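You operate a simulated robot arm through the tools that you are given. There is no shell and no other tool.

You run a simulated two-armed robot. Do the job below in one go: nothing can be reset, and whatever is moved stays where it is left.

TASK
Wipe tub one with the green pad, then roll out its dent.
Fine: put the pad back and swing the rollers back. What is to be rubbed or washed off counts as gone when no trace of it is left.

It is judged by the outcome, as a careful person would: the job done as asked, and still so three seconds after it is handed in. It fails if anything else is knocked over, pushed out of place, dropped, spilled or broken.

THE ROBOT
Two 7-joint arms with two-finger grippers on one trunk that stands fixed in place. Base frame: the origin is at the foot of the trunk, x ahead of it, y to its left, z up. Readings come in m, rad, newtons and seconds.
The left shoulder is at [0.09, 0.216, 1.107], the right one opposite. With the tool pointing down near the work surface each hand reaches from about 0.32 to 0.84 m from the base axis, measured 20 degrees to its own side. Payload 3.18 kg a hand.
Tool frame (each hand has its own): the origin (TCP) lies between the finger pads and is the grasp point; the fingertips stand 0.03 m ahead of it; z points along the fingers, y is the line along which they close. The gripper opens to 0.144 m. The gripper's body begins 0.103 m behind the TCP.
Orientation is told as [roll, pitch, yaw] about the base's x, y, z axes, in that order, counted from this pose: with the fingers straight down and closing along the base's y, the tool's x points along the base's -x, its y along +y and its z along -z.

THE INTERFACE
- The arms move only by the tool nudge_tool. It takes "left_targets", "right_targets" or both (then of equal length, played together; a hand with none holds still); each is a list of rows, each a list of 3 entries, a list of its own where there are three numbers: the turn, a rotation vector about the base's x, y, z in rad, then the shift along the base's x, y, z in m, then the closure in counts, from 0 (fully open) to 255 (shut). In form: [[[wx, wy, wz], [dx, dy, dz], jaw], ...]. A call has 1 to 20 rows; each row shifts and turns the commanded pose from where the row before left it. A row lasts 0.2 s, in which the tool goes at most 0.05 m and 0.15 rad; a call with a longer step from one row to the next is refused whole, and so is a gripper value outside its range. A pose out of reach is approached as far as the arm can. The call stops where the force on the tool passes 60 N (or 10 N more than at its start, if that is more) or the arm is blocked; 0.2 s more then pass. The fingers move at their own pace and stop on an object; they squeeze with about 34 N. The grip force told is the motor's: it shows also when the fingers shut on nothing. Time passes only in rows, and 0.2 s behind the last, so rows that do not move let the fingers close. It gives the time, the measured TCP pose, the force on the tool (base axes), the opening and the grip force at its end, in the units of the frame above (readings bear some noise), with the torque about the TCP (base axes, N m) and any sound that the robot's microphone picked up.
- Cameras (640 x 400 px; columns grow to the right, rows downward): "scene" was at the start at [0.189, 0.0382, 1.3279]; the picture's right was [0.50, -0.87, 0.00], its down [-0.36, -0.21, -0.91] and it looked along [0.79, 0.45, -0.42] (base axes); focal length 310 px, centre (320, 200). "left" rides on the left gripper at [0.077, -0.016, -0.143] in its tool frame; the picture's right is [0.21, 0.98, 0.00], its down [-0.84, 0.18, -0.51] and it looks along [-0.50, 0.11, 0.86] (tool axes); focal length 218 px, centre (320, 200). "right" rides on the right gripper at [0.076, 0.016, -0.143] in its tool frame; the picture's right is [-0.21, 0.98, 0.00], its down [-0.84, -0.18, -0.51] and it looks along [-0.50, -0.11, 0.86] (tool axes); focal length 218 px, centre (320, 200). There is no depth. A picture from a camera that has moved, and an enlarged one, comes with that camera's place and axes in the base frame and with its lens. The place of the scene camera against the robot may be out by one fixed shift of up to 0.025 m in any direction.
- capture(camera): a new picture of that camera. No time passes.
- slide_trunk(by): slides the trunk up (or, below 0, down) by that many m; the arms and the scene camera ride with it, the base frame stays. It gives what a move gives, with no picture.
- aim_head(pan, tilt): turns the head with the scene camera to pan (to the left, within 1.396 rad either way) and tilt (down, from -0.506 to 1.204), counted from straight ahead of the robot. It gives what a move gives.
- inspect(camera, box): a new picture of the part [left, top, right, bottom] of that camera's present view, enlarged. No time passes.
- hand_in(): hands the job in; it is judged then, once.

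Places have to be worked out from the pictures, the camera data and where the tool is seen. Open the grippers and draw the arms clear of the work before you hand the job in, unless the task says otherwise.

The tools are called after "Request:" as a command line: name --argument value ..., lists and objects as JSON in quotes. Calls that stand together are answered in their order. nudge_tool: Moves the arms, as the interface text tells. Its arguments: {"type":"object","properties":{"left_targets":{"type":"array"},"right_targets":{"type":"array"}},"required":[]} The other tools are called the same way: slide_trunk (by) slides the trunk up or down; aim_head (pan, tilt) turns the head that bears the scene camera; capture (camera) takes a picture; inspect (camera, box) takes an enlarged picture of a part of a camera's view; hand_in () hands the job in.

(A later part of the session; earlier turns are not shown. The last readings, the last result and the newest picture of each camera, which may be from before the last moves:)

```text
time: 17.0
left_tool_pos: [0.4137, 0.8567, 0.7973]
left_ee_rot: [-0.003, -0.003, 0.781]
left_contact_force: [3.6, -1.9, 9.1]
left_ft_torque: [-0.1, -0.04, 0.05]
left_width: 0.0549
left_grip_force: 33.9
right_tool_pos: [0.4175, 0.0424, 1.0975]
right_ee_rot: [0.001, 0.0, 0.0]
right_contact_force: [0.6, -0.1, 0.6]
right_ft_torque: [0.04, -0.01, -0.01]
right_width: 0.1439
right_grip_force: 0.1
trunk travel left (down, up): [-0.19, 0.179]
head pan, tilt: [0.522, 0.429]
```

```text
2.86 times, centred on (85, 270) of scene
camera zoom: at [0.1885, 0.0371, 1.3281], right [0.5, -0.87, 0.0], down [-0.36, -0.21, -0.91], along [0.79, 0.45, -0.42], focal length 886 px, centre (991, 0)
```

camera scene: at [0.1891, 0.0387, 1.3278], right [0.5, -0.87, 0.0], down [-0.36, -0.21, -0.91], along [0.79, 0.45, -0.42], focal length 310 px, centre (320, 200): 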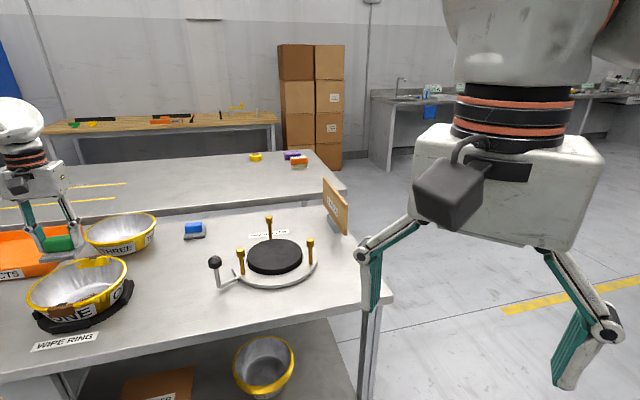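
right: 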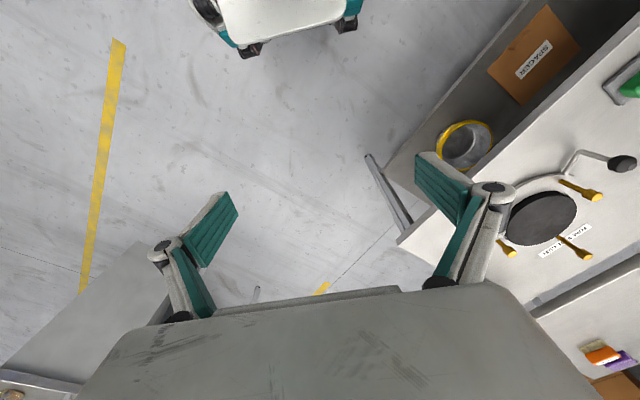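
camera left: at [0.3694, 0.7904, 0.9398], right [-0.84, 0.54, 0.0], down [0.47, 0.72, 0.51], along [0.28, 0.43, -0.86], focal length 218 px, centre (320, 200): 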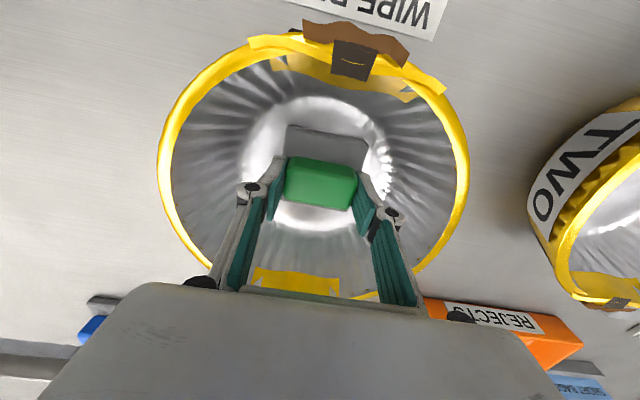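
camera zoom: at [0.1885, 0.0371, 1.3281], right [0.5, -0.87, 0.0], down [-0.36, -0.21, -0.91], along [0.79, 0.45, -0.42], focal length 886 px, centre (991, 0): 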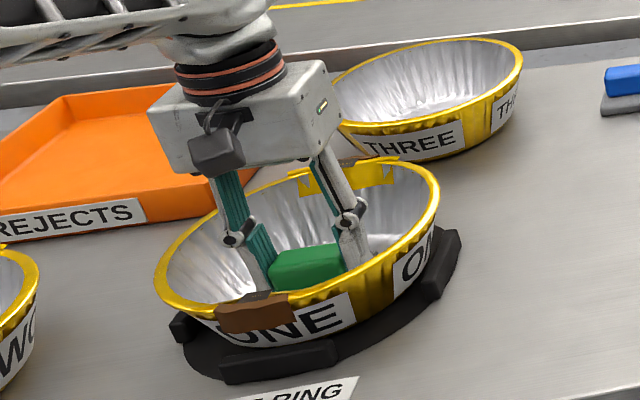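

The force holds at about 9–10 N and the tub sits steady in the ring. I add a square-circular pass to cover the edges of the stain.

Request:
nudge_tool --left_targets '[[[0, 0, 0], [0.008, 0, 0], 255], [[0, 0, 0], [0, 0.008, 0], 255], [[0, 0, 0], [-0.008, 0, 0], 255], [[0, 0, 0], [-0.01, 0, 0], 255], [[0, 0, 0], [0, -0.008, 0], 255], [[0, 0, 0], [0, -0.01, 0], 255], [[0, 0, 0], [0.01, 0, 0], 255], [[0, 0, 0], [0.008, 0, 0], 255], [[0, 0, 0], [0, 0.01, 0], 255], [[0, 0, 0], [-0.008, 0, 0], 255], [[0, 0, 0], [-0.009, 0.009, 0], 255], [[0, 0, 0], [0.009, -0.009, 0], 255], [[0, 0, 0], [0.009, -0.009, 0], 255], [[0, 0, 0], [-0.009, 0.009, 0], 255]]'

```text
time: 20.0
left_tool_pos: [0.4109, 0.8554, 0.7978]
left_ee_rot: [-0.001, -0.002, 0.783]
left_contact_force: [2.7, -2.4, 8.1]
left_ft_torque: [-0.05, -0.1, 0.01]
left_width: 0.055
left_grip_force: 34.3
right_tool_pos: [0.4166, 0.0441, 1.0985]
right_ee_rot: [0.002, 0.001, 0.0]
right_contact_force: [-0.1, 0.0, 0.2]
right_ft_torque: [0.02, -0.03, 0.02]
right_width: 0.144
right_grip_force: 0.1
trunk travel left (down, up): [-0.19, 0.179]
head pan, tilt: [0.522, 0.429]
```

I lift the pad out and look at the floor of the tub.

Request:
nudge_tool --left_targets '[[[0, 0, 0], [0, 0, 0.02], 255], [[0, 0, 0], [0, 0, 0.04], 255], [[0, 0, 0], [0, 0, 0.045], 255], [[0, 0, 0], [0, 0, 0.045], 255], [[0, 0, 0], [0, 0, 0.045], 255], [[0, 0, 0], [0, 0, 0.04], 255]]'

Request:
capture --camera "left"

Request:
inspect --camera "left" --box '[240, 60, 400, 180]'

Request:
inspect --camera "scene" --box '[20, 245, 145, 335]'

```text
time: 21.4
left_tool_pos: [0.4149, 0.8572, 1.0319]
left_ee_rot: [0.0, -0.002, 0.784]
left_contact_force: [0.1, -0.1, -0.2]
left_ft_torque: [0.03, -0.01, -0.03]
left_width: 0.055
left_grip_force: 33.9
right_tool_pos: [0.4163, 0.0423, 1.0981]
right_ee_rot: [0.0, 0.001, 0.0]
right_contact_force: [0.1, -0.2, 0.1]
right_ft_torque: [0.04, 0.0, 0.0]
right_width: 0.1438
right_grip_force: 0.1
trunk travel left (down, up): [-0.19, 0.179]
head pan, tilt: [0.522, 0.429]
```

```text
taken
camera left: at [0.3705, 0.7914, 1.1743], right [-0.84, 0.55, 0.0], down [0.47, 0.72, 0.51], along [0.28, 0.43, -0.86], focal length 218 px, centre (320, 200)
```

left: 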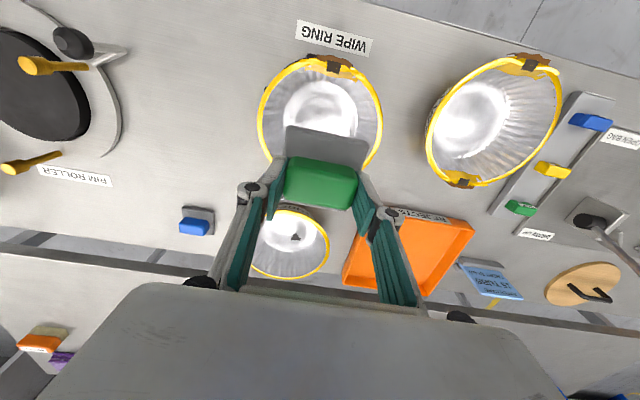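

```text
3.33 times, centred on (320, 120) of left
camera zoom: at [0.3705, 0.7914, 1.1743], right [-0.84, 0.55, 0.0], down [0.47, 0.72, 0.51], along [0.28, 0.43, -0.86], focal length 728 px, centre (320, 467)
```

zoom: 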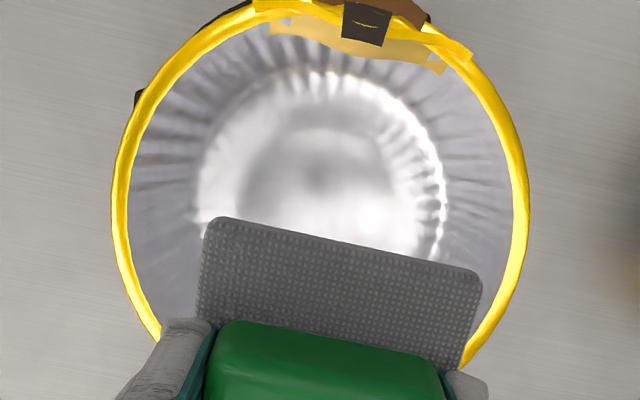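

```text
4.44 times, centred on (82, 290) of scene
camera zoom: at [0.1888, 0.0376, 1.328], right [0.5, -0.87, 0.0], down [-0.36, -0.21, -0.91], along [0.79, 0.45, -0.42], focal length 1378 px, centre (1376, -200)
```

zoom: 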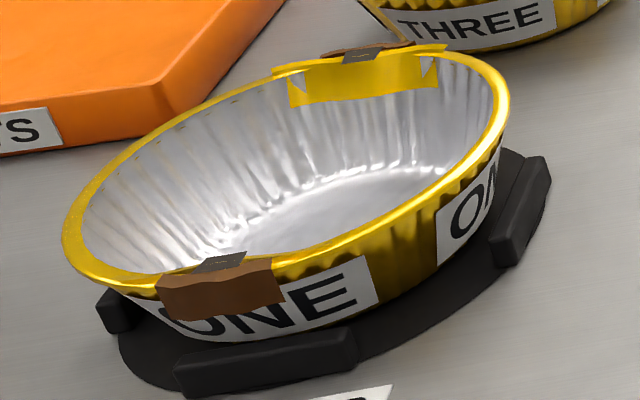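

The visible part of the floor is clean. I move towards the pad's home place and look at the rest of the tub floor from there.

Request:
nudge_tool --left_targets '[[[0, 0, 0], [0.022, -0.042, 0], 255], [[0, 0, 0], [0.022, -0.042, 0], 255], [[0, 0, 0], [0.022, -0.042, 0], 255]]'

Request:
capture --camera "left"

Request:
inspect --camera "left" --box '[340, 60, 500, 260]'

```text
time: 22.2
left_tool_pos: [0.48, 0.7298, 1.0327]
left_ee_rot: [0.003, -0.001, 0.784]
left_contact_force: [-0.4, 0.0, -0.1]
left_ft_torque: [0.04, 0.01, 0.01]
left_width: 0.0548
left_grip_force: 33.9
right_tool_pos: [0.4164, 0.0425, 1.0986]
right_ee_rot: [0.002, 0.001, 0.001]
right_contact_force: [0.5, 0.1, -0.8]
right_ft_torque: [0.03, -0.01, -0.01]
right_width: 0.1442
right_grip_force: 0.0
trunk travel left (down, up): [-0.19, 0.179]
head pan, tilt: [0.522, 0.429]
```

```text
taken
camera left: at [0.4361, 0.6648, 1.1747], right [-0.84, 0.54, 0.0], down [0.47, 0.72, 0.51], along [0.28, 0.43, -0.86], focal length 218 px, centre (320, 200)
```

left: 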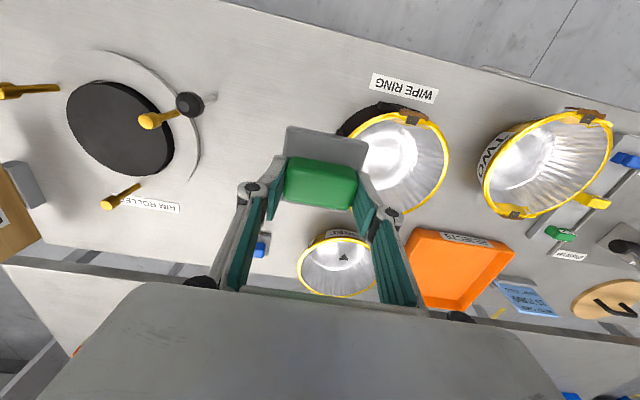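

```text
2.00 times, centred on (420, 160) of left
camera zoom: at [0.4361, 0.6648, 1.1747], right [-0.84, 0.54, 0.0], down [0.47, 0.72, 0.51], along [0.28, 0.43, -0.86], focal length 436 px, centre (120, 280)
```

zoom: 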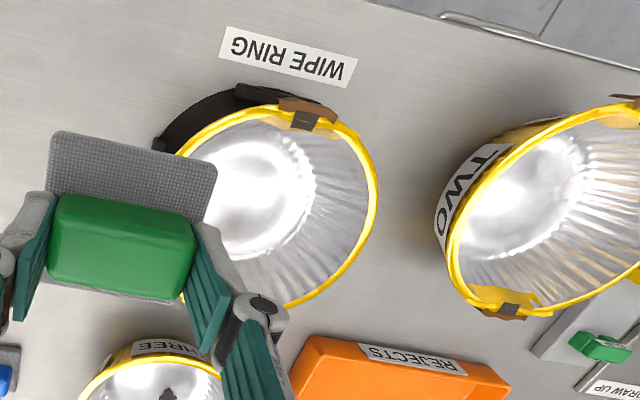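

This side looks clean too. I move on to above the pad's place and look once more at the floor with higher zoom.

Request:
nudge_tool --left_targets '[[[0, 0, 0], [0.001, -0.04, -0.01], 255], [[0, 0, 0], [0, -0.039, -0.01], 255]]'

Request:
inspect --camera "left" --box '[350, 100, 500, 240]'

Request:
capture --camera "left"

```text
time: 22.8
left_tool_pos: [0.4767, 0.6473, 1.0094]
left_ee_rot: [-0.001, -0.003, 0.787]
left_contact_force: [-0.1, -0.3, -0.6]
left_ft_torque: [0.0, 0.01, 0.0]
left_width: 0.055
left_grip_force: 34.3
right_tool_pos: [0.4171, 0.0433, 1.0979]
right_ee_rot: [-0.001, 0.001, 0.0]
right_contact_force: [0.5, -0.9, -0.5]
right_ft_torque: [-0.02, -0.02, -0.02]
right_width: 0.144
right_grip_force: 0.1
trunk travel left (down, up): [-0.19, 0.179]
head pan, tilt: [0.522, 0.429]
```

```text
2.86 times, centred on (425, 170) of left
camera zoom: at [0.4339, 0.583, 1.1518], right [-0.84, 0.54, 0.0], down [0.47, 0.72, 0.51], along [0.28, 0.43, -0.86], focal length 624 px, centre (20, 286)
```

zoom: 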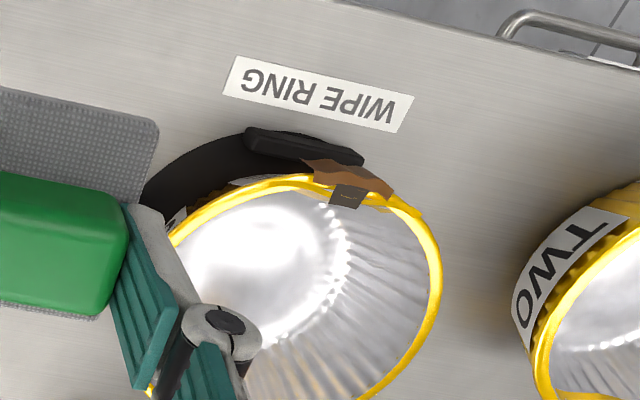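

```text
taken
camera left: at [0.4339, 0.583, 1.1518], right [-0.84, 0.54, 0.0], down [0.47, 0.72, 0.51], along [0.28, 0.43, -0.86], focal length 218 px, centre (320, 200)
```

left: 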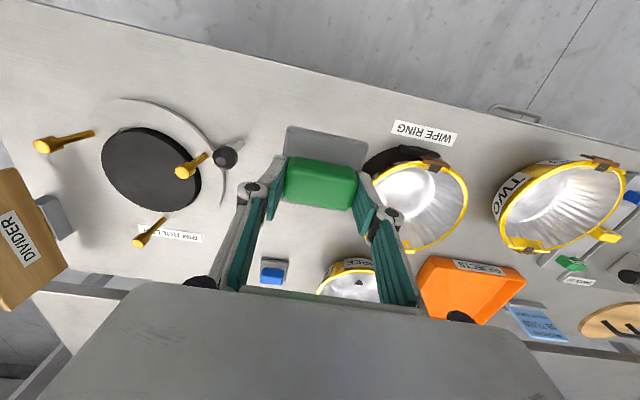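

The tub floor is clean all round. Now I put the pad back: align with the pick-up pose and lower to just above the table.

Request:
nudge_tool --left_targets '[[[0, 0, 0], [0.0035, 0.002, -0.04], 255], [[0, 0, 0], [0, 0, -0.045], 255], [[0, 0, 0], [0, 0, -0.045], 255], [[0, 0, 0], [0, 0, -0.045], 255], [[0, 0, 0], [0, 0, -0.025], 255]]'

```text
time: 24.0
left_tool_pos: [0.4824, 0.6552, 0.8113]
left_ee_rot: [-0.001, 0.0, 0.782]
left_contact_force: [-0.6, 0.2, -0.3]
left_ft_torque: [-0.03, 0.0, 0.01]
left_width: 0.0551
left_grip_force: 34.3
right_tool_pos: [0.4163, 0.0439, 1.0986]
right_ee_rot: [-0.001, 0.002, 0.0]
right_contact_force: [0.5, -0.3, -0.3]
right_ft_torque: [0.02, 0.01, 0.01]
right_width: 0.1439
right_grip_force: 0.1
trunk travel left (down, up): [-0.19, 0.179]
head pan, tilt: [0.522, 0.429]
```

The y reading is a few mm off the pick-up value; I take a still reading to average the noise.

Request:
nudge_tool --left_targets '[[[0, 0, 0], [0, 0, 0], 255]]'

Request:
inspect --camera "scene" --box '[90, 240, 240, 340]'

```text
time: 24.4
left_tool_pos: [0.4815, 0.6549, 0.8103]
left_ee_rot: [0.0, 0.0, 0.783]
left_contact_force: [0.0, -0.1, -0.3]
left_ft_torque: [-0.02, 0.02, 0.02]
left_width: 0.0549
left_grip_force: 33.7
right_tool_pos: [0.4175, 0.0427, 1.0971]
right_ee_rot: [0.0, 0.003, 0.0]
right_contact_force: [0.6, 0.3, -0.8]
right_ft_torque: [0.02, 0.02, -0.03]
right_width: 0.1437
right_grip_force: 0.0
trunk travel left (down, up): [-0.19, 0.179]
head pan, tilt: [0.522, 0.429]
```

```text
4.00 times, centred on (165, 290) of scene
camera zoom: at [0.1891, 0.0384, 1.3279], right [0.5, -0.87, 0.0], down [-0.36, -0.21, -0.91], along [0.79, 0.45, -0.42], focal length 1240 px, centre (940, -160)
```

zoom: 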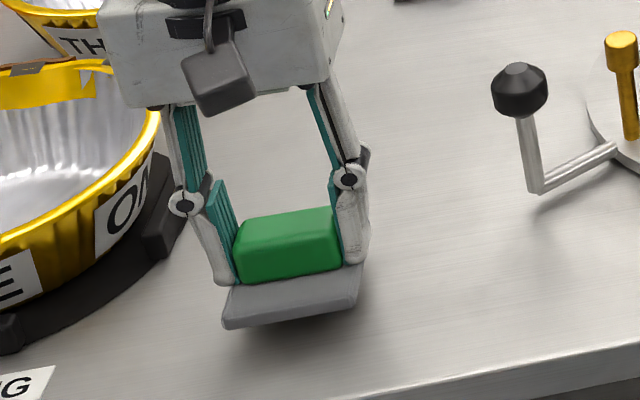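

Both reading and picture say the pad is ≈4 mm too far in +y. I correct that and lower to near contact.

Request:
nudge_tool --left_targets '[[[0, 0, 0], [0, -0.0045, -0.004], 255], [[0, 0, 0], [0, 0, -0.006], 255], [[0, 0, 0], [0, 0, -0.004], 255]]'

Request:
inspect --camera "scene" --box '[90, 240, 240, 340]'

```text
time: 25.2
left_tool_pos: [0.4814, 0.6474, 0.7985]
left_ee_rot: [-0.001, -0.002, 0.783]
left_contact_force: [-0.3, 0.5, -1.0]
left_ft_torque: [-0.01, 0.04, 0.02]
left_width: 0.055
left_grip_force: 34.2
right_tool_pos: [0.4174, 0.0434, 1.098]
right_ee_rot: [0.001, 0.002, 0.001]
right_contact_force: [-0.3, 0.3, -0.4]
right_ft_torque: [0.0, -0.03, 0.02]
right_width: 0.1442
right_grip_force: 0.1
trunk travel left (down, up): [-0.19, 0.179]
head pan, tilt: [0.522, 0.429]
```

```text
4.00 times, centred on (165, 290) of scene
camera zoom: at [0.189, 0.0383, 1.3279], right [0.5, -0.87, 0.0], down [-0.36, -0.21, -0.91], along [0.79, 0.45, -0.42], focal length 1240 px, centre (940, -160)
```

zoom: 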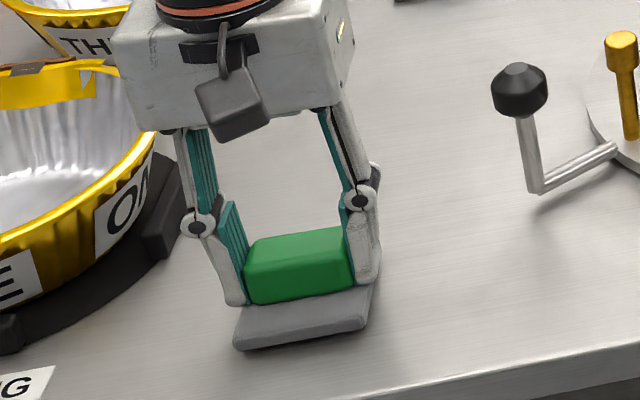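

The picture now matches the original place (corner will land at ≈(233, 355)). I lower the last few mm to contact.

Request:
nudge_tool --left_targets '[[[0, 0, 0], [0, 0, -0.002], 255], [[0, 0, 0], [0, 0, -0.002], 255]]'

```text
time: 25.8
left_tool_pos: [0.482, 0.6488, 0.7946]
left_ee_rot: [0.001, -0.001, 0.784]
left_contact_force: [0.0, -0.1, -0.7]
left_ft_torque: [0.0, -0.02, -0.03]
left_width: 0.0549
left_grip_force: 34.2
right_tool_pos: [0.4165, 0.0433, 1.0987]
right_ee_rot: [0.0, 0.003, 0.0]
right_contact_force: [0.0, 0.0, 0.2]
right_ft_torque: [0.03, -0.01, 0.0]
right_width: 0.1441
right_grip_force: 0.1
trunk travel left (down, up): [-0.19, 0.179]
head pan, tilt: [0.522, 0.429]
```

Barely above the table still; one more 1.5 mm step.

Request:
nudge_tool --left_targets '[[[0, 0, 0], [0, 0, -0.0015], 255]]'

Request:
inspect --camera "scene" --box '[90, 240, 240, 340]'

```text
time: 26.2
left_tool_pos: [0.4827, 0.6488, 0.7933]
left_ee_rot: [0.0, -0.005, 0.784]
left_contact_force: [-3.4, 2.2, 8.5]
left_ft_torque: [-0.01, 0.32, -0.04]
left_width: 0.0549
left_grip_force: 34.4
right_tool_pos: [0.4152, 0.043, 1.099]
right_ee_rot: [0.0, 0.001, 0.0]
right_contact_force: [-0.2, -0.3, 0.7]
right_ft_torque: [0.01, -0.01, -0.03]
right_width: 0.144
right_grip_force: 0.1
trunk travel left (down, up): [-0.19, 0.179]
head pan, tilt: [0.522, 0.429]
```

```text
4.00 times, centred on (165, 290) of scene
camera zoom: at [0.188, 0.0377, 1.3283], right [0.5, -0.87, 0.0], down [-0.36, -0.21, -0.91], along [0.79, 0.45, -0.42], focal length 1240 px, centre (940, -160)
```

zoom: 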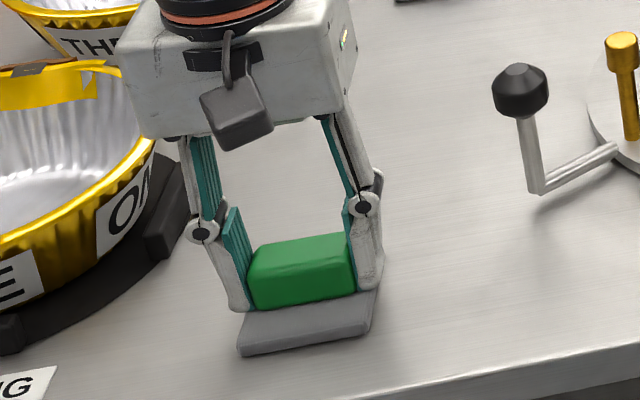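

Contact at 8.5 N; the pad is ≈3 mm right of its first place, so I ease it by that amount, then release.

Request:
nudge_tool --left_targets '[[[0, 0, 0], [-0.0015, 0.0028, 0.001], 255], [[0, 0, 0], [0, 0, 0], 120], [[0, 0, 0], [0, 0, 0], 60], [[0, 0, 0], [0, 0, 0], 0], [[0, 0, 0], [0, 0, 0], 0]]'

Request:
inspect --camera "scene" --box '[90, 240, 240, 340]'

```text
time: 27.4
left_tool_pos: [0.4803, 0.6509, 0.7935]
left_ee_rot: [0.001, 0.0, 0.783]
left_contact_force: [0.4, -0.8, 0.3]
left_ft_torque: [-0.01, 0.05, -0.02]
left_width: 0.1439
left_grip_force: 0.1
right_tool_pos: [0.4167, 0.043, 1.0965]
right_ee_rot: [0.001, 0.002, 0.0]
right_contact_force: [0.5, -0.3, 0.1]
right_ft_torque: [-0.04, 0.0, -0.03]
right_width: 0.1441
right_grip_force: 0.1
trunk travel left (down, up): [-0.19, 0.179]
head pan, tilt: [0.522, 0.429]
```

```text
4.00 times, centred on (165, 290) of scene
camera zoom: at [0.189, 0.0383, 1.3279], right [0.5, -0.87, 0.0], down [-0.36, -0.21, -0.91], along [0.79, 0.45, -0.42], focal length 1240 px, centre (940, -160)
```

zoom: 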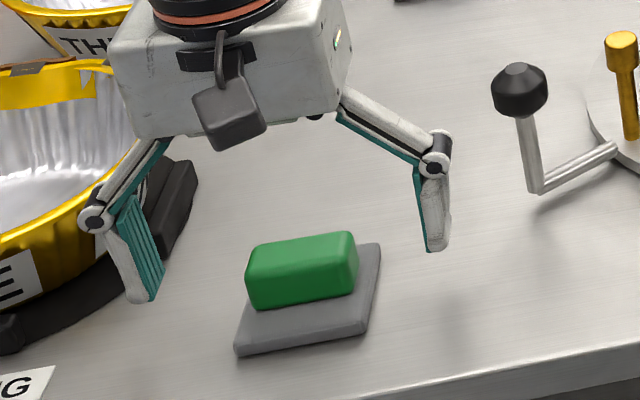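

The pad is back in place (within ≈2 mm). I raise the hand and turn it to yaw −45° above the tub's near tab, so the fingers would close radially across the rim there.

Request:
nudge_tool --left_targets '[[[0, 0, 0], [0, 0, 0.045], 0], [[0, 0, 0], [0, 0, 0.045], 0], [[0, 0, 0], [0, 0, 0.045], 0], [[0, 0, 0], [0, 0, 0.045], 0], [[0, 0, -0.143], [-0.0123, 0.013, 0.0027], 0], [[0, 0, -0.143], [-0.0123, 0.013, 0.0027], 0], [[0, 0, -0.143], [-0.0123, 0.013, 0.0027], 0], [[0, 0, -0.143], [-0.0123, 0.013, 0.0027], 0], [[0, 0, -0.143], [-0.0123, 0.013, 0.0027], 0], [[0, 0, -0.143], [-0.0123, 0.013, 0.0027], 0], [[0, 0, -0.143], [-0.0123, 0.013, 0.0027], 0], [[0, 0, -0.143], [-0.0123, 0.013, 0.0027], 0], [[0, 0, -0.143], [-0.0123, 0.013, 0.0027], 0], [[0, 0, -0.143], [-0.0123, 0.013, 0.0027], 0], [[0, 0, -0.14], [-0.0123, 0.013, 0.0027], 0]]'

Request:
capture --camera "left"

Request:
inspect --camera "scene" --box '[20, 245, 145, 335]'

```text
time: 30.6
left_tool_pos: [0.346, 0.7939, 1.0015]
left_ee_rot: [0.0, -0.003, -0.786]
left_contact_force: [-0.4, -0.7, 0.3]
left_ft_torque: [-0.05, -0.01, 0.01]
left_width: 0.144
left_grip_force: 0.0
right_tool_pos: [0.4161, 0.0443, 1.0977]
right_ee_rot: [0.0, 0.003, 0.0]
right_contact_force: [0.2, 1.0, 0.5]
right_ft_torque: [-0.04, -0.01, -0.01]
right_width: 0.1441
right_grip_force: 0.0
trunk travel left (down, up): [-0.19, 0.179]
head pan, tilt: [0.522, 0.429]
```

```text
taken
camera left: at [0.2796, 0.8367, 1.1436], right [0.55, 0.84, 0.0], down [0.72, -0.47, 0.51], along [0.43, -0.28, -0.86], focal length 218 px, centre (320, 200)
```

left: 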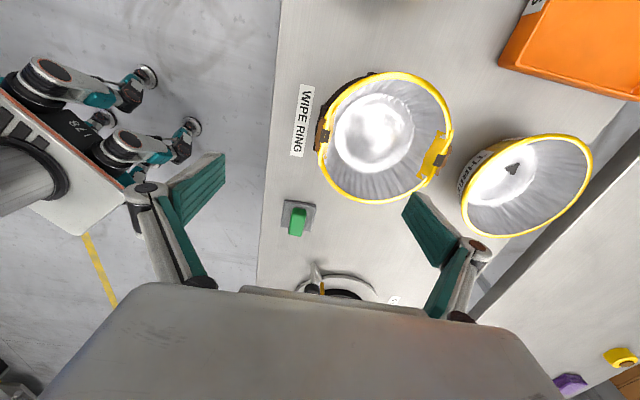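

```text
4.44 times, centred on (82, 290) of scene
camera zoom: at [0.1888, 0.0384, 1.328], right [0.5, -0.87, 0.0], down [-0.36, -0.21, -0.91], along [0.79, 0.45, -0.42], focal length 1378 px, centre (1376, -200)
```

zoom: 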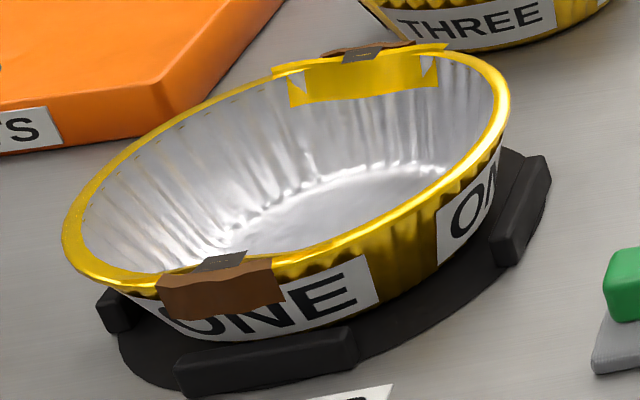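

Yaw −45° is reachable. I enlarge the tub in this unobstructed view.

Request:
inspect --camera "left" --box '[300, 60, 470, 215]'

Request:
inspect --camera "left" --box '[305, 70, 405, 170]'

Request:
inspect --camera "left" --box '[390, 70, 470, 210]'

```text
2.58 times, centred on (385, 138) of left
camera zoom: at [0.2796, 0.8367, 1.1436], right [0.55, 0.84, 0.0], down [0.72, -0.47, 0.51], along [0.43, -0.28, -0.86], focal length 563 px, centre (152, 361)
```

zoom: 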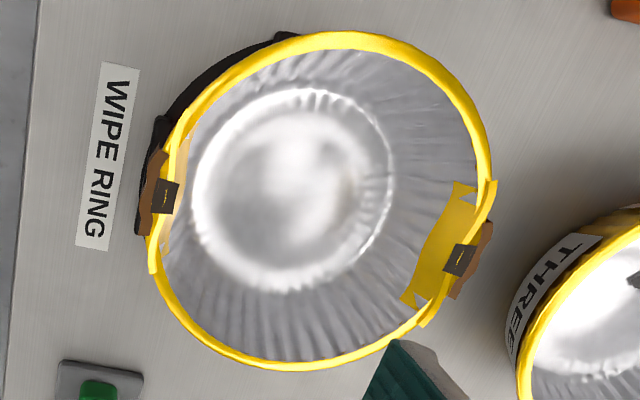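

```text
4.00 times, centred on (355, 120) of left
camera zoom: at [0.2796, 0.8367, 1.1436], right [0.55, 0.84, 0.0], down [0.72, -0.47, 0.51], along [0.43, -0.28, -0.86], focal length 873 px, centre (180, 520)
```

zoom: 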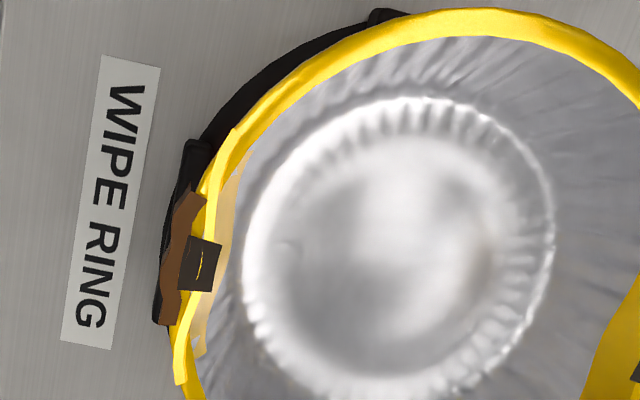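

```text
2.86 times, centred on (430, 140) of left
camera zoom: at [0.2796, 0.8367, 1.1436], right [0.55, 0.84, 0.0], down [0.72, -0.47, 0.51], along [0.43, -0.28, -0.86], focal length 624 px, centre (6, 371)
```

zoom: 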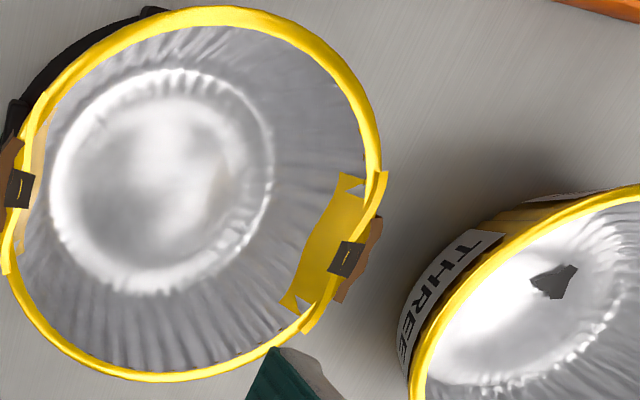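

The floor is spotless in this view. I come lower (fingertips still 4 cm above the rim) to see the near tab in detail.

Request:
nudge_tool --left_targets '[[[0, 0, 0], [0.003, 0.002, -0.035], 0], [[0, 0, 0], [0.003, 0.002, -0.035], 0], [[0, 0, 0], [0, 0, -0.03], 0]]'

Request:
capture --camera "left"

Request:
inspect --camera "left" --box '[260, 90, 400, 240]'

Request:
inspect --camera "left" --box '[400, 60, 540, 220]'

```text
time: 31.4
left_tool_pos: [0.3547, 0.7988, 0.9021]
left_ee_rot: [0.001, -0.002, -0.788]
left_contact_force: [0.4, -0.4, 0.0]
left_ft_torque: [-0.01, -0.01, 0.01]
left_width: 0.1437
left_grip_force: 0.0
right_tool_pos: [0.4166, 0.0444, 1.0971]
right_ee_rot: [0.001, 0.001, -0.001]
right_contact_force: [0.7, -0.6, -1.2]
right_ft_torque: [-0.02, 0.03, 0.04]
right_width: 0.1438
right_grip_force: 0.1
trunk travel left (down, up): [-0.19, 0.179]
head pan, tilt: [0.522, 0.429]
```

```text
taken
camera left: at [0.2887, 0.8414, 1.0445], right [0.54, 0.84, 0.0], down [0.72, -0.47, 0.51], along [0.43, -0.28, -0.86], focal length 218 px, centre (320, 200)
```

left: 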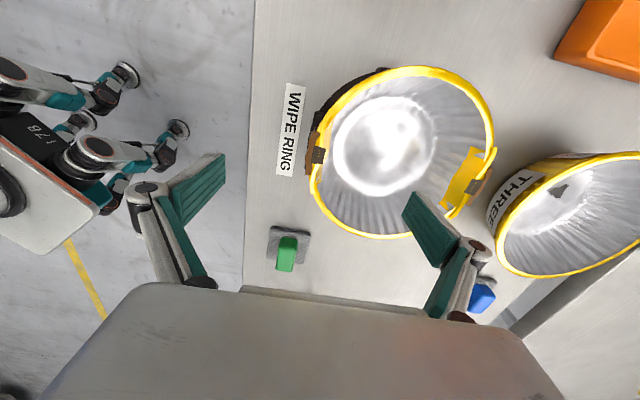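

```text
2.67 times, centred on (330, 165) of left
camera zoom: at [0.2887, 0.8414, 1.0445], right [0.54, 0.84, 0.0], down [0.72, -0.47, 0.51], along [0.43, -0.28, -0.86], focal length 582 px, centre (293, 293)
```

zoom: 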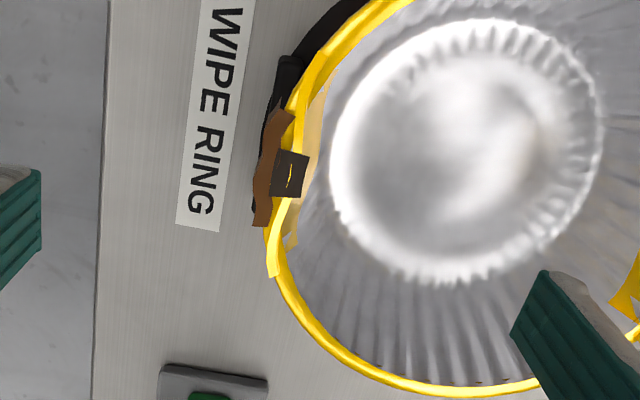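

```text
2.50 times, centred on (470, 140) of left
camera zoom: at [0.2887, 0.8414, 1.0445], right [0.54, 0.84, 0.0], down [0.72, -0.47, 0.51], along [0.43, -0.28, -0.86], focal length 546 px, centre (-55, 350)
```

zoom: 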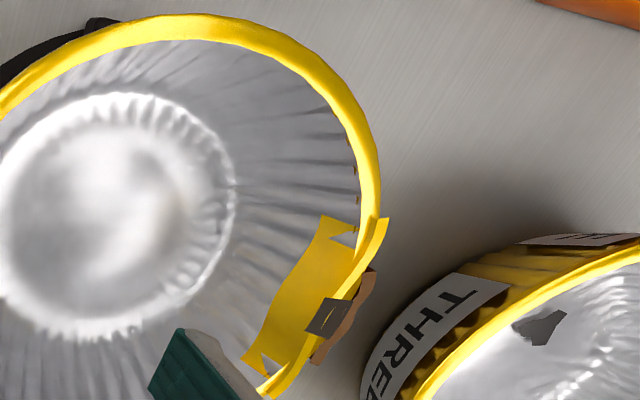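

The TCP is straight above the near tab's clip (≈[0.352, 0.799], z≈0.826). I tilt the tool 0.25 rad so the fingers follow the sloping wall (pointing inward/away from the robot), part-close to ≈0.09 m, and come down to z≈0.845.

Request:
nudge_tool --left_targets '[[[0.0884, -0.0884, 0], [-0.001, 0, 0], 96], [[0.0884, -0.0884, 0], [-0.001, 0, 0], 96], [[0, 0, 0], [0, 0, -0.03], 96], [[0, 0, 0], [0, 0, -0.027], 96]]'

Request:
capture --camera "left"

Request:
inspect --camera "left" --box '[240, 100, 400, 260]'

Request:
inspect --camera "scene" --box '[0, 210, 160, 340]'

```text
time: 32.4
left_tool_pos: [0.3497, 0.7997, 0.8439]
left_ee_rot: [0.25, 0.0, -0.785]
left_contact_force: [-0.1, 0.3, -0.4]
left_ft_torque: [-0.04, 0.02, 0.0]
left_width: 0.0899
left_grip_force: 0.1
right_tool_pos: [0.4172, 0.043, 1.0975]
right_ee_rot: [-0.001, 0.001, -0.001]
right_contact_force: [0.1, 0.3, -0.4]
right_ft_torque: [-0.01, 0.04, 0.04]
right_width: 0.144
right_grip_force: 0.0
trunk travel left (down, up): [-0.19, 0.179]
head pan, tilt: [0.522, 0.429]
```

```text
taken
camera left: at [0.2578, 0.8174, 0.9789], right [0.52, 0.82, 0.24], down [0.63, -0.56, 0.54], along [0.58, -0.13, -0.81], focal length 218 px, centre (320, 200)
```

left: 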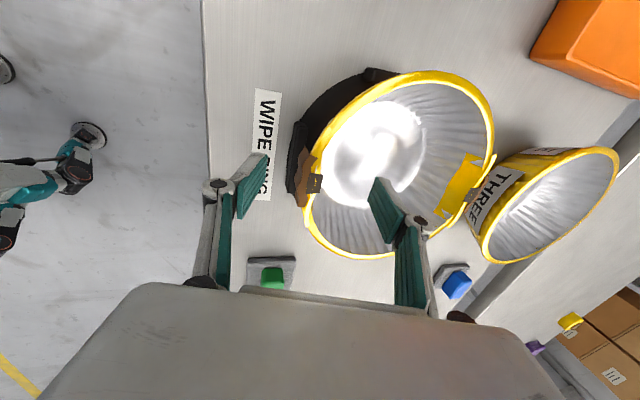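

```text
2.50 times, centred on (320, 180) of left
camera zoom: at [0.2578, 0.8174, 0.9789], right [0.52, 0.82, 0.24], down [0.63, -0.56, 0.54], along [0.58, -0.13, -0.81], focal length 546 px, centre (320, 250)
```

zoom: 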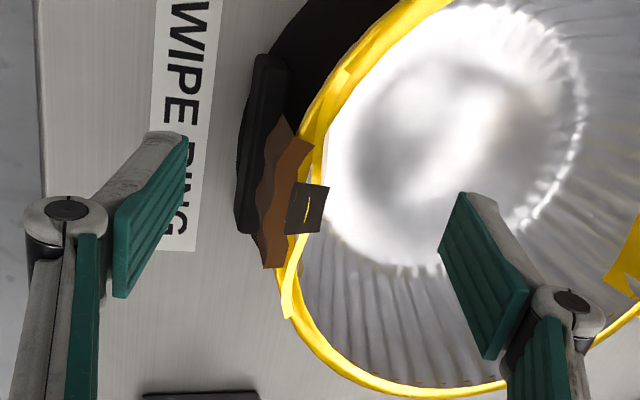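

```text
3.08 times, centred on (80, 275) of scene
camera zoom: at [0.1891, 0.0384, 1.3278], right [0.5, -0.87, 0.0], down [-0.36, -0.21, -0.91], along [0.79, 0.45, -0.42], focal length 954 px, centre (1058, -31)
```

zoom: 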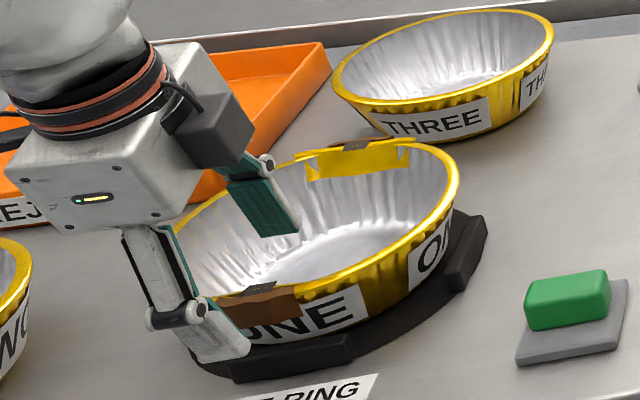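

The clip lies straight ahead between the fingers. I go down the last 21 mm to bring the rim between the finger pads, then look again before closing.

Request:
nudge_tool --left_targets '[[[0, 0, 0], [0.001, 0.0005, -0.011], 96], [[0, 0, 0], [0.001, 0.0005, -0.01], 96]]'

Request:
inspect --camera "left" --box '[240, 100, 400, 260]'

Request:
inspect --camera "scene" --box '[0, 210, 160, 340]'

```text
time: 33.0
left_tool_pos: [0.3531, 0.7994, 0.8253]
left_ee_rot: [0.252, 0.001, -0.785]
left_contact_force: [-0.1, 0.2, 0.2]
left_ft_torque: [0.03, -0.05, 0.01]
left_width: 0.0898
left_grip_force: 0.1
right_tool_pos: [0.4168, 0.0421, 1.0984]
right_ee_rot: [0.0, 0.002, -0.001]
right_contact_force: [-0.4, -0.4, 0.1]
right_ft_torque: [0.0, -0.01, 0.02]
right_width: 0.1441
right_grip_force: 0.1
trunk travel left (down, up): [-0.19, 0.179]
head pan, tilt: [0.522, 0.429]
```

```text
2.50 times, centred on (320, 180) of left
camera zoom: at [0.2612, 0.818, 0.9584], right [0.52, 0.82, 0.24], down [0.63, -0.56, 0.54], along [0.57, -0.13, -0.81], focal length 546 px, centre (320, 250)
```

zoom: 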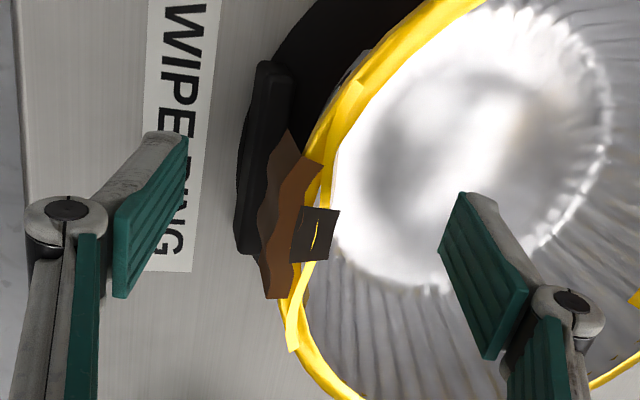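

```text
3.08 times, centred on (80, 275) of scene
camera zoom: at [0.189, 0.0383, 1.3279], right [0.5, -0.87, 0.0], down [-0.36, -0.21, -0.91], along [0.79, 0.45, -0.42], focal length 954 px, centre (1058, -31)
```

zoom: 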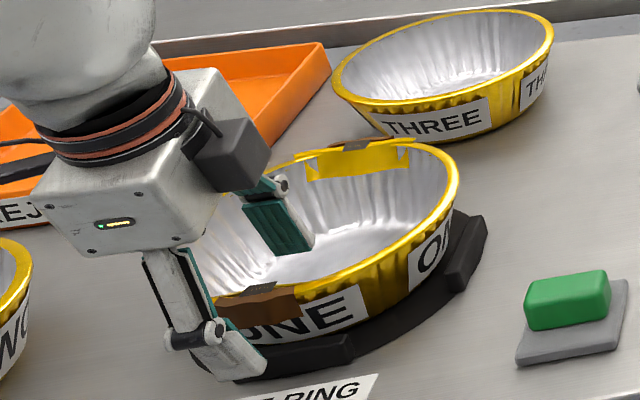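

The clip is exactly at the TCP. I close the fingers on the tab.

Request:
nudge_tool --left_targets '[[[0, 0, 0], [0, 0, 0], 170], [[0, 0, 0], [0, 0, 0], 210], [[0, 0, 0], [0, 0, 0], 255], [[0, 0, 0], [0, 0, 0], 255], [[0, 0, 0], [0, 0, 0], 255]]'

Request:
inspect --camera "left" --box '[240, 100, 400, 260]'

Request:
inspect --camera "scene" --box '[0, 210, 160, 340]'

```text
time: 34.2
left_tool_pos: [0.3534, 0.7999, 0.8246]
left_ee_rot: [0.251, -0.001, -0.787]
left_contact_force: [4.4, -4.7, 1.0]
left_ft_torque: [-0.1, -0.21, -0.52]
left_width: 0.0141
left_grip_force: 33.9
right_tool_pos: [0.4178, 0.0444, 1.0967]
right_ee_rot: [0.001, 0.002, 0.0]
right_contact_force: [-0.1, 0.5, -0.1]
right_ft_torque: [-0.02, 0.0, 0.04]
right_width: 0.1441
right_grip_force: 0.1
trunk travel left (down, up): [-0.19, 0.179]
head pan, tilt: [0.522, 0.429]
```

```text
2.50 times, centred on (320, 180) of left
camera zoom: at [0.2619, 0.8174, 0.9588], right [0.52, 0.82, 0.24], down [0.63, -0.56, 0.54], along [0.58, -0.13, -0.81], focal length 546 px, centre (320, 250)
```

zoom: 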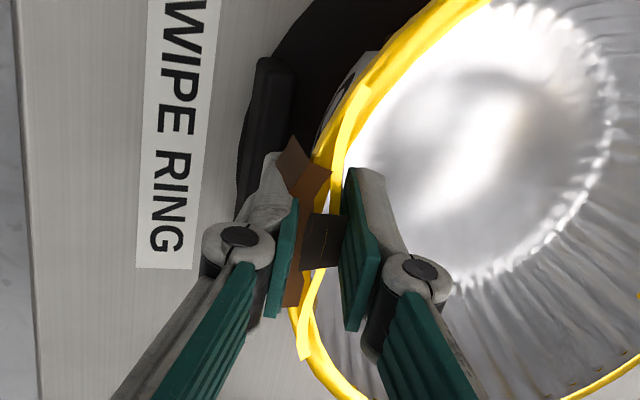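

```text
3.08 times, centred on (80, 275) of scene
camera zoom: at [0.1893, 0.0379, 1.3279], right [0.5, -0.87, 0.0], down [-0.36, -0.21, -0.91], along [0.79, 0.45, -0.42], focal length 954 px, centre (1058, -31)
```

zoom: 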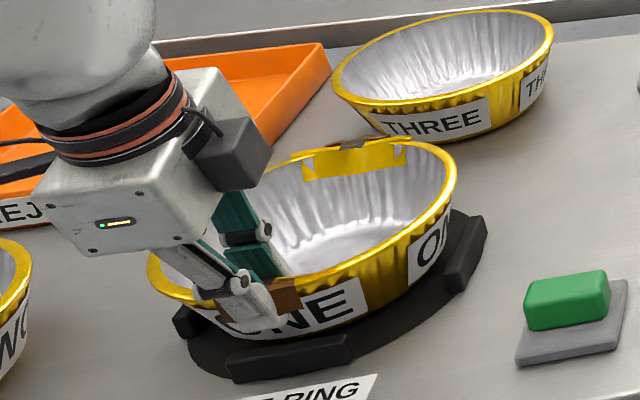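

The tab is held (14 mm, 34 N). I lift gently 3 cm and check the weight and whether the tub stays level.

Request:
nudge_tool --left_targets '[[[0, 0, 0], [0, 0, 0.008], 255], [[0, 0, 0], [0, 0, 0.012], 255], [[0, 0, 0], [0, 0, 0.015], 255]]'

Request:
capture --camera "left"

Request:
inspect --camera "scene" --box '[0, 210, 160, 340]'

```text
time: 35.0
left_tool_pos: [0.3494, 0.7993, 0.8601]
left_ee_rot: [0.25, -0.001, -0.786]
left_contact_force: [-0.3, 0.7, -0.9]
left_ft_torque: [0.02, 0.02, 0.01]
left_width: 0.0138
left_grip_force: 34.2
right_tool_pos: [0.4159, 0.0425, 1.0978]
right_ee_rot: [0.0, 0.0, -0.001]
right_contact_force: [0.9, 0.4, 0.2]
right_ft_torque: [-0.03, -0.06, 0.0]
right_width: 0.144
right_grip_force: 0.0
trunk travel left (down, up): [-0.19, 0.179]
head pan, tilt: [0.522, 0.429]
```

```text
taken
camera left: at [0.2587, 0.8183, 0.9943], right [0.52, 0.82, 0.24], down [0.63, -0.56, 0.54], along [0.57, -0.13, -0.81], focal length 218 px, centre (320, 200)
```

left: 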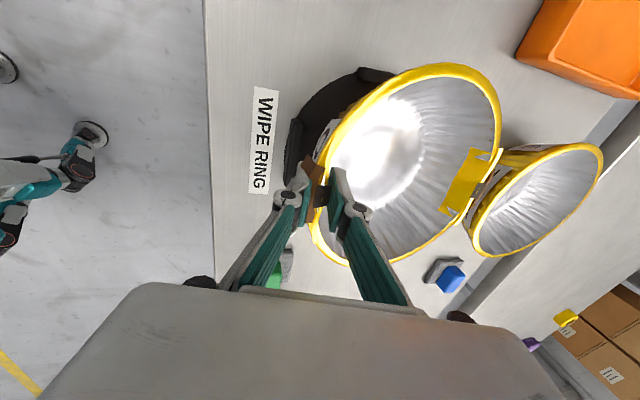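

```text
3.08 times, centred on (80, 275) of scene
camera zoom: at [0.1887, 0.0379, 1.328], right [0.5, -0.87, 0.0], down [-0.36, -0.21, -0.91], along [0.79, 0.45, -0.42], focal length 954 px, centre (1058, -31)
```

zoom: 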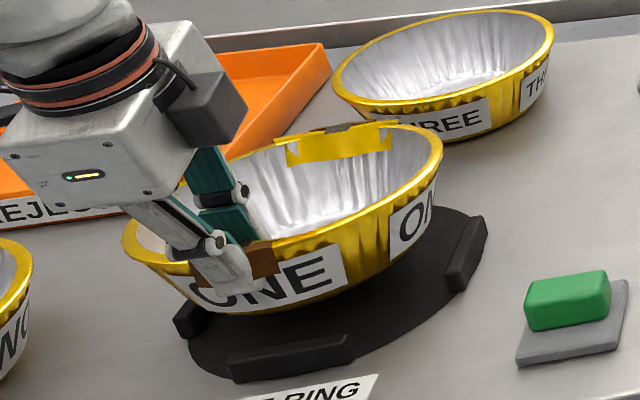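

The tub came free and hangs level. I raise it further and inspect it in the scene camera for the dent.

Request:
nudge_tool --left_targets '[[[0, 0, 0], [0, 0, 0.03], 255], [[0, 0, 0], [0, 0, 0.035], 255], [[0, 0, 0], [0, 0, 0.035], 255]]'

Request:
inspect --camera "scene" --box '[0, 150, 160, 300]'

Request:
inspect --camera "left" --box '[290, 40, 530, 270]'

```text
time: 35.8
left_tool_pos: [0.3511, 0.801, 0.959]
left_ee_rot: [0.25, 0.0, -0.786]
left_contact_force: [0.0, -0.3, 0.6]
left_ft_torque: [-0.01, -0.01, -0.02]
left_width: 0.0138
left_grip_force: 34.7
right_tool_pos: [0.4162, 0.0422, 1.0984]
right_ee_rot: [-0.002, 0.0, -0.001]
right_contact_force: [0.1, 0.5, -0.9]
right_ft_torque: [-0.01, 0.02, 0.01]
right_width: 0.1439
right_grip_force: 0.0
trunk travel left (down, up): [-0.19, 0.179]
head pan, tilt: [0.522, 0.429]
```

```text
2.67 times, centred on (80, 225) of scene
camera zoom: at [0.1886, 0.0376, 1.3281], right [0.5, -0.87, 0.0], down [-0.36, -0.21, -0.91], along [0.79, 0.45, -0.42], focal length 827 px, centre (960, 133)
```

zoom: 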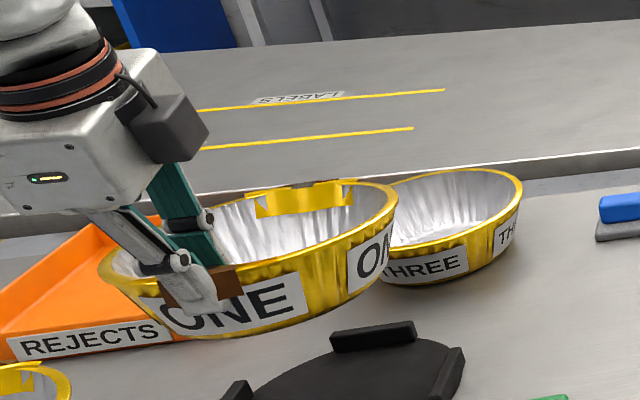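

```text
1.74 times, centred on (410, 155) of left
camera zoom: at [0.2596, 0.818, 1.0924], right [0.52, 0.82, 0.24], down [0.63, -0.56, 0.54], along [0.58, -0.13, -0.81], focal length 380 px, centre (164, 278)
```

zoom: 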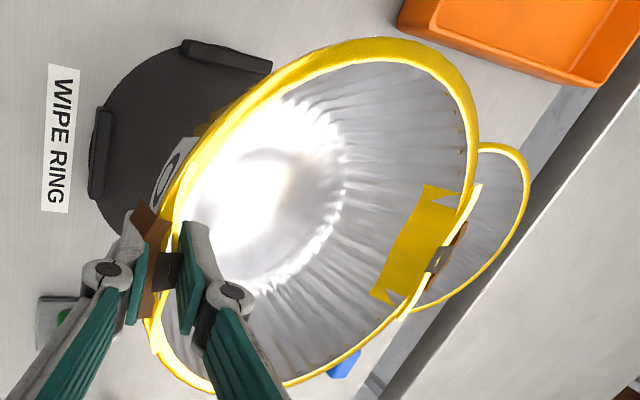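

The tub is light and held well, but the far side seems to sag by about 5°. I ease the tool tilt back by 0.09 rad to level it, then carry it at height towards the roller station, turning it −30° so its tabs will lie clear of the roller posts.

Request:
nudge_tool --left_targets '[[[-0.0636, 0.0636, 0], [0, 0, 0.02], 255], [[0, 0, -0.0374], [0.0258, -0.0193, 0.001], 255], [[0, 0, -0.0374], [0.0258, -0.0193, 0.001], 255], [[0, 0, -0.0374], [0.0258, -0.0193, 0.001], 255], [[0, 0, -0.0374], [0.0258, -0.0193, 0.001], 255], [[0, 0, -0.0374], [0.0258, -0.0193, 0.001], 255], [[0, 0, -0.0374], [0.0258, -0.0193, 0.001], 255], [[0, 0, -0.0374], [0.0258, -0.0193, 0.001], 255]]'

Request:
capture --camera "scene"

Request:
capture --camera "left"

```text
time: 37.6
left_tool_pos: [0.5362, 0.6641, 0.9846]
left_ee_rot: [0.161, 0.001, -1.047]
left_contact_force: [0.0, 0.2, -0.2]
left_ft_torque: [0.05, 0.05, -0.01]
left_width: 0.0138
left_grip_force: 34.5
right_tool_pos: [0.4157, 0.0422, 1.0972]
right_ee_rot: [-0.001, 0.001, 0.0]
right_contact_force: [-0.8, 0.1, -0.4]
right_ft_torque: [-0.01, 0.02, 0.0]
right_width: 0.1443
right_grip_force: 0.1
trunk travel left (down, up): [-0.19, 0.179]
head pan, tilt: [0.522, 0.429]
```

```text
taken
camera scene: at [0.1896, 0.0381, 1.3277], right [0.5, -0.87, 0.0], down [-0.36, -0.21, -0.91], along [0.79, 0.45, -0.42], focal length 310 px, centre (320, 200)
```

scene: 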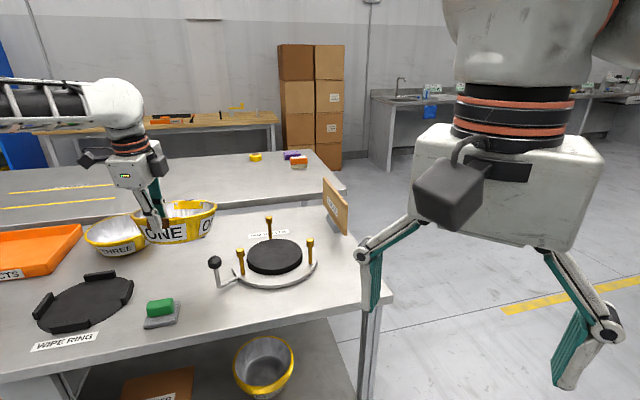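

```text
taken
camera left: at [0.4623, 0.7108, 1.1223], right [0.73, 0.66, 0.16], down [0.51, -0.68, 0.53], along [0.46, -0.31, -0.83], focal length 218 px, centre (320, 200)
```

left: 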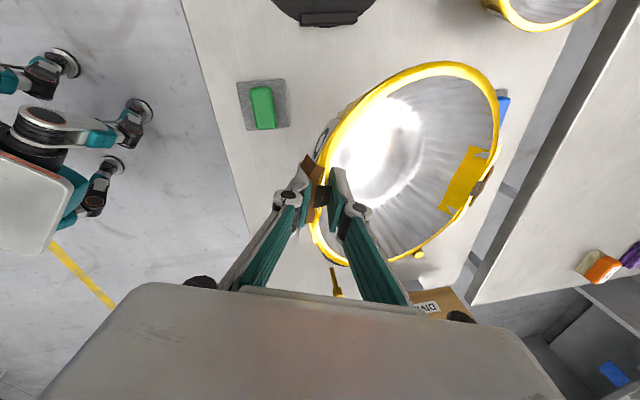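

The tub rides steadily. I check its level in an enlarged scene view.

Request:
inspect --camera "scene" --box '[80, 160, 260, 280]'

Request:
inspect --camera "right" --box '[440, 0, 640, 200]'

```text
3.33 times, centred on (170, 220) of scene
camera zoom: at [0.1896, 0.0381, 1.3277], right [0.5, -0.87, 0.0], down [-0.36, -0.21, -0.91], along [0.79, 0.45, -0.42], focal length 1034 px, centre (820, 133)
```

zoom: 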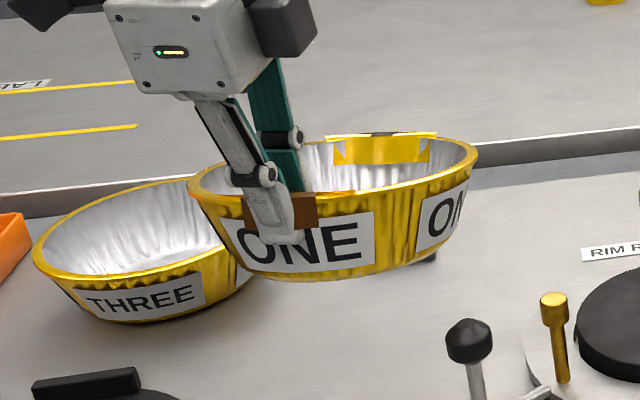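

```text
2.00 times, centred on (540, 100) of right
camera zoom: at [0.3415, 0.0592, 1.2405], right [0.21, 0.98, 0.0], down [0.84, -0.18, 0.51], along [0.49, -0.11, -0.86], focal length 436 px, centre (-120, 400)
```

zoom: 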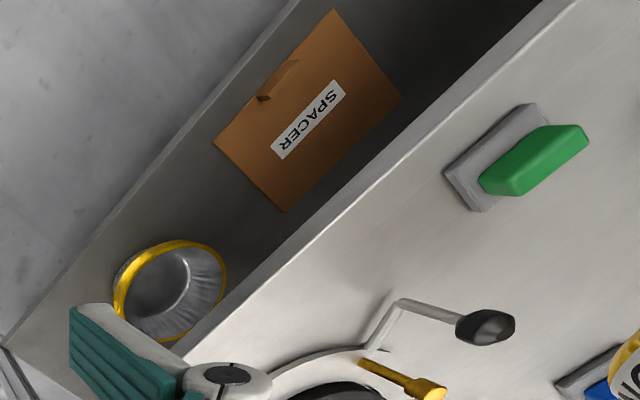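

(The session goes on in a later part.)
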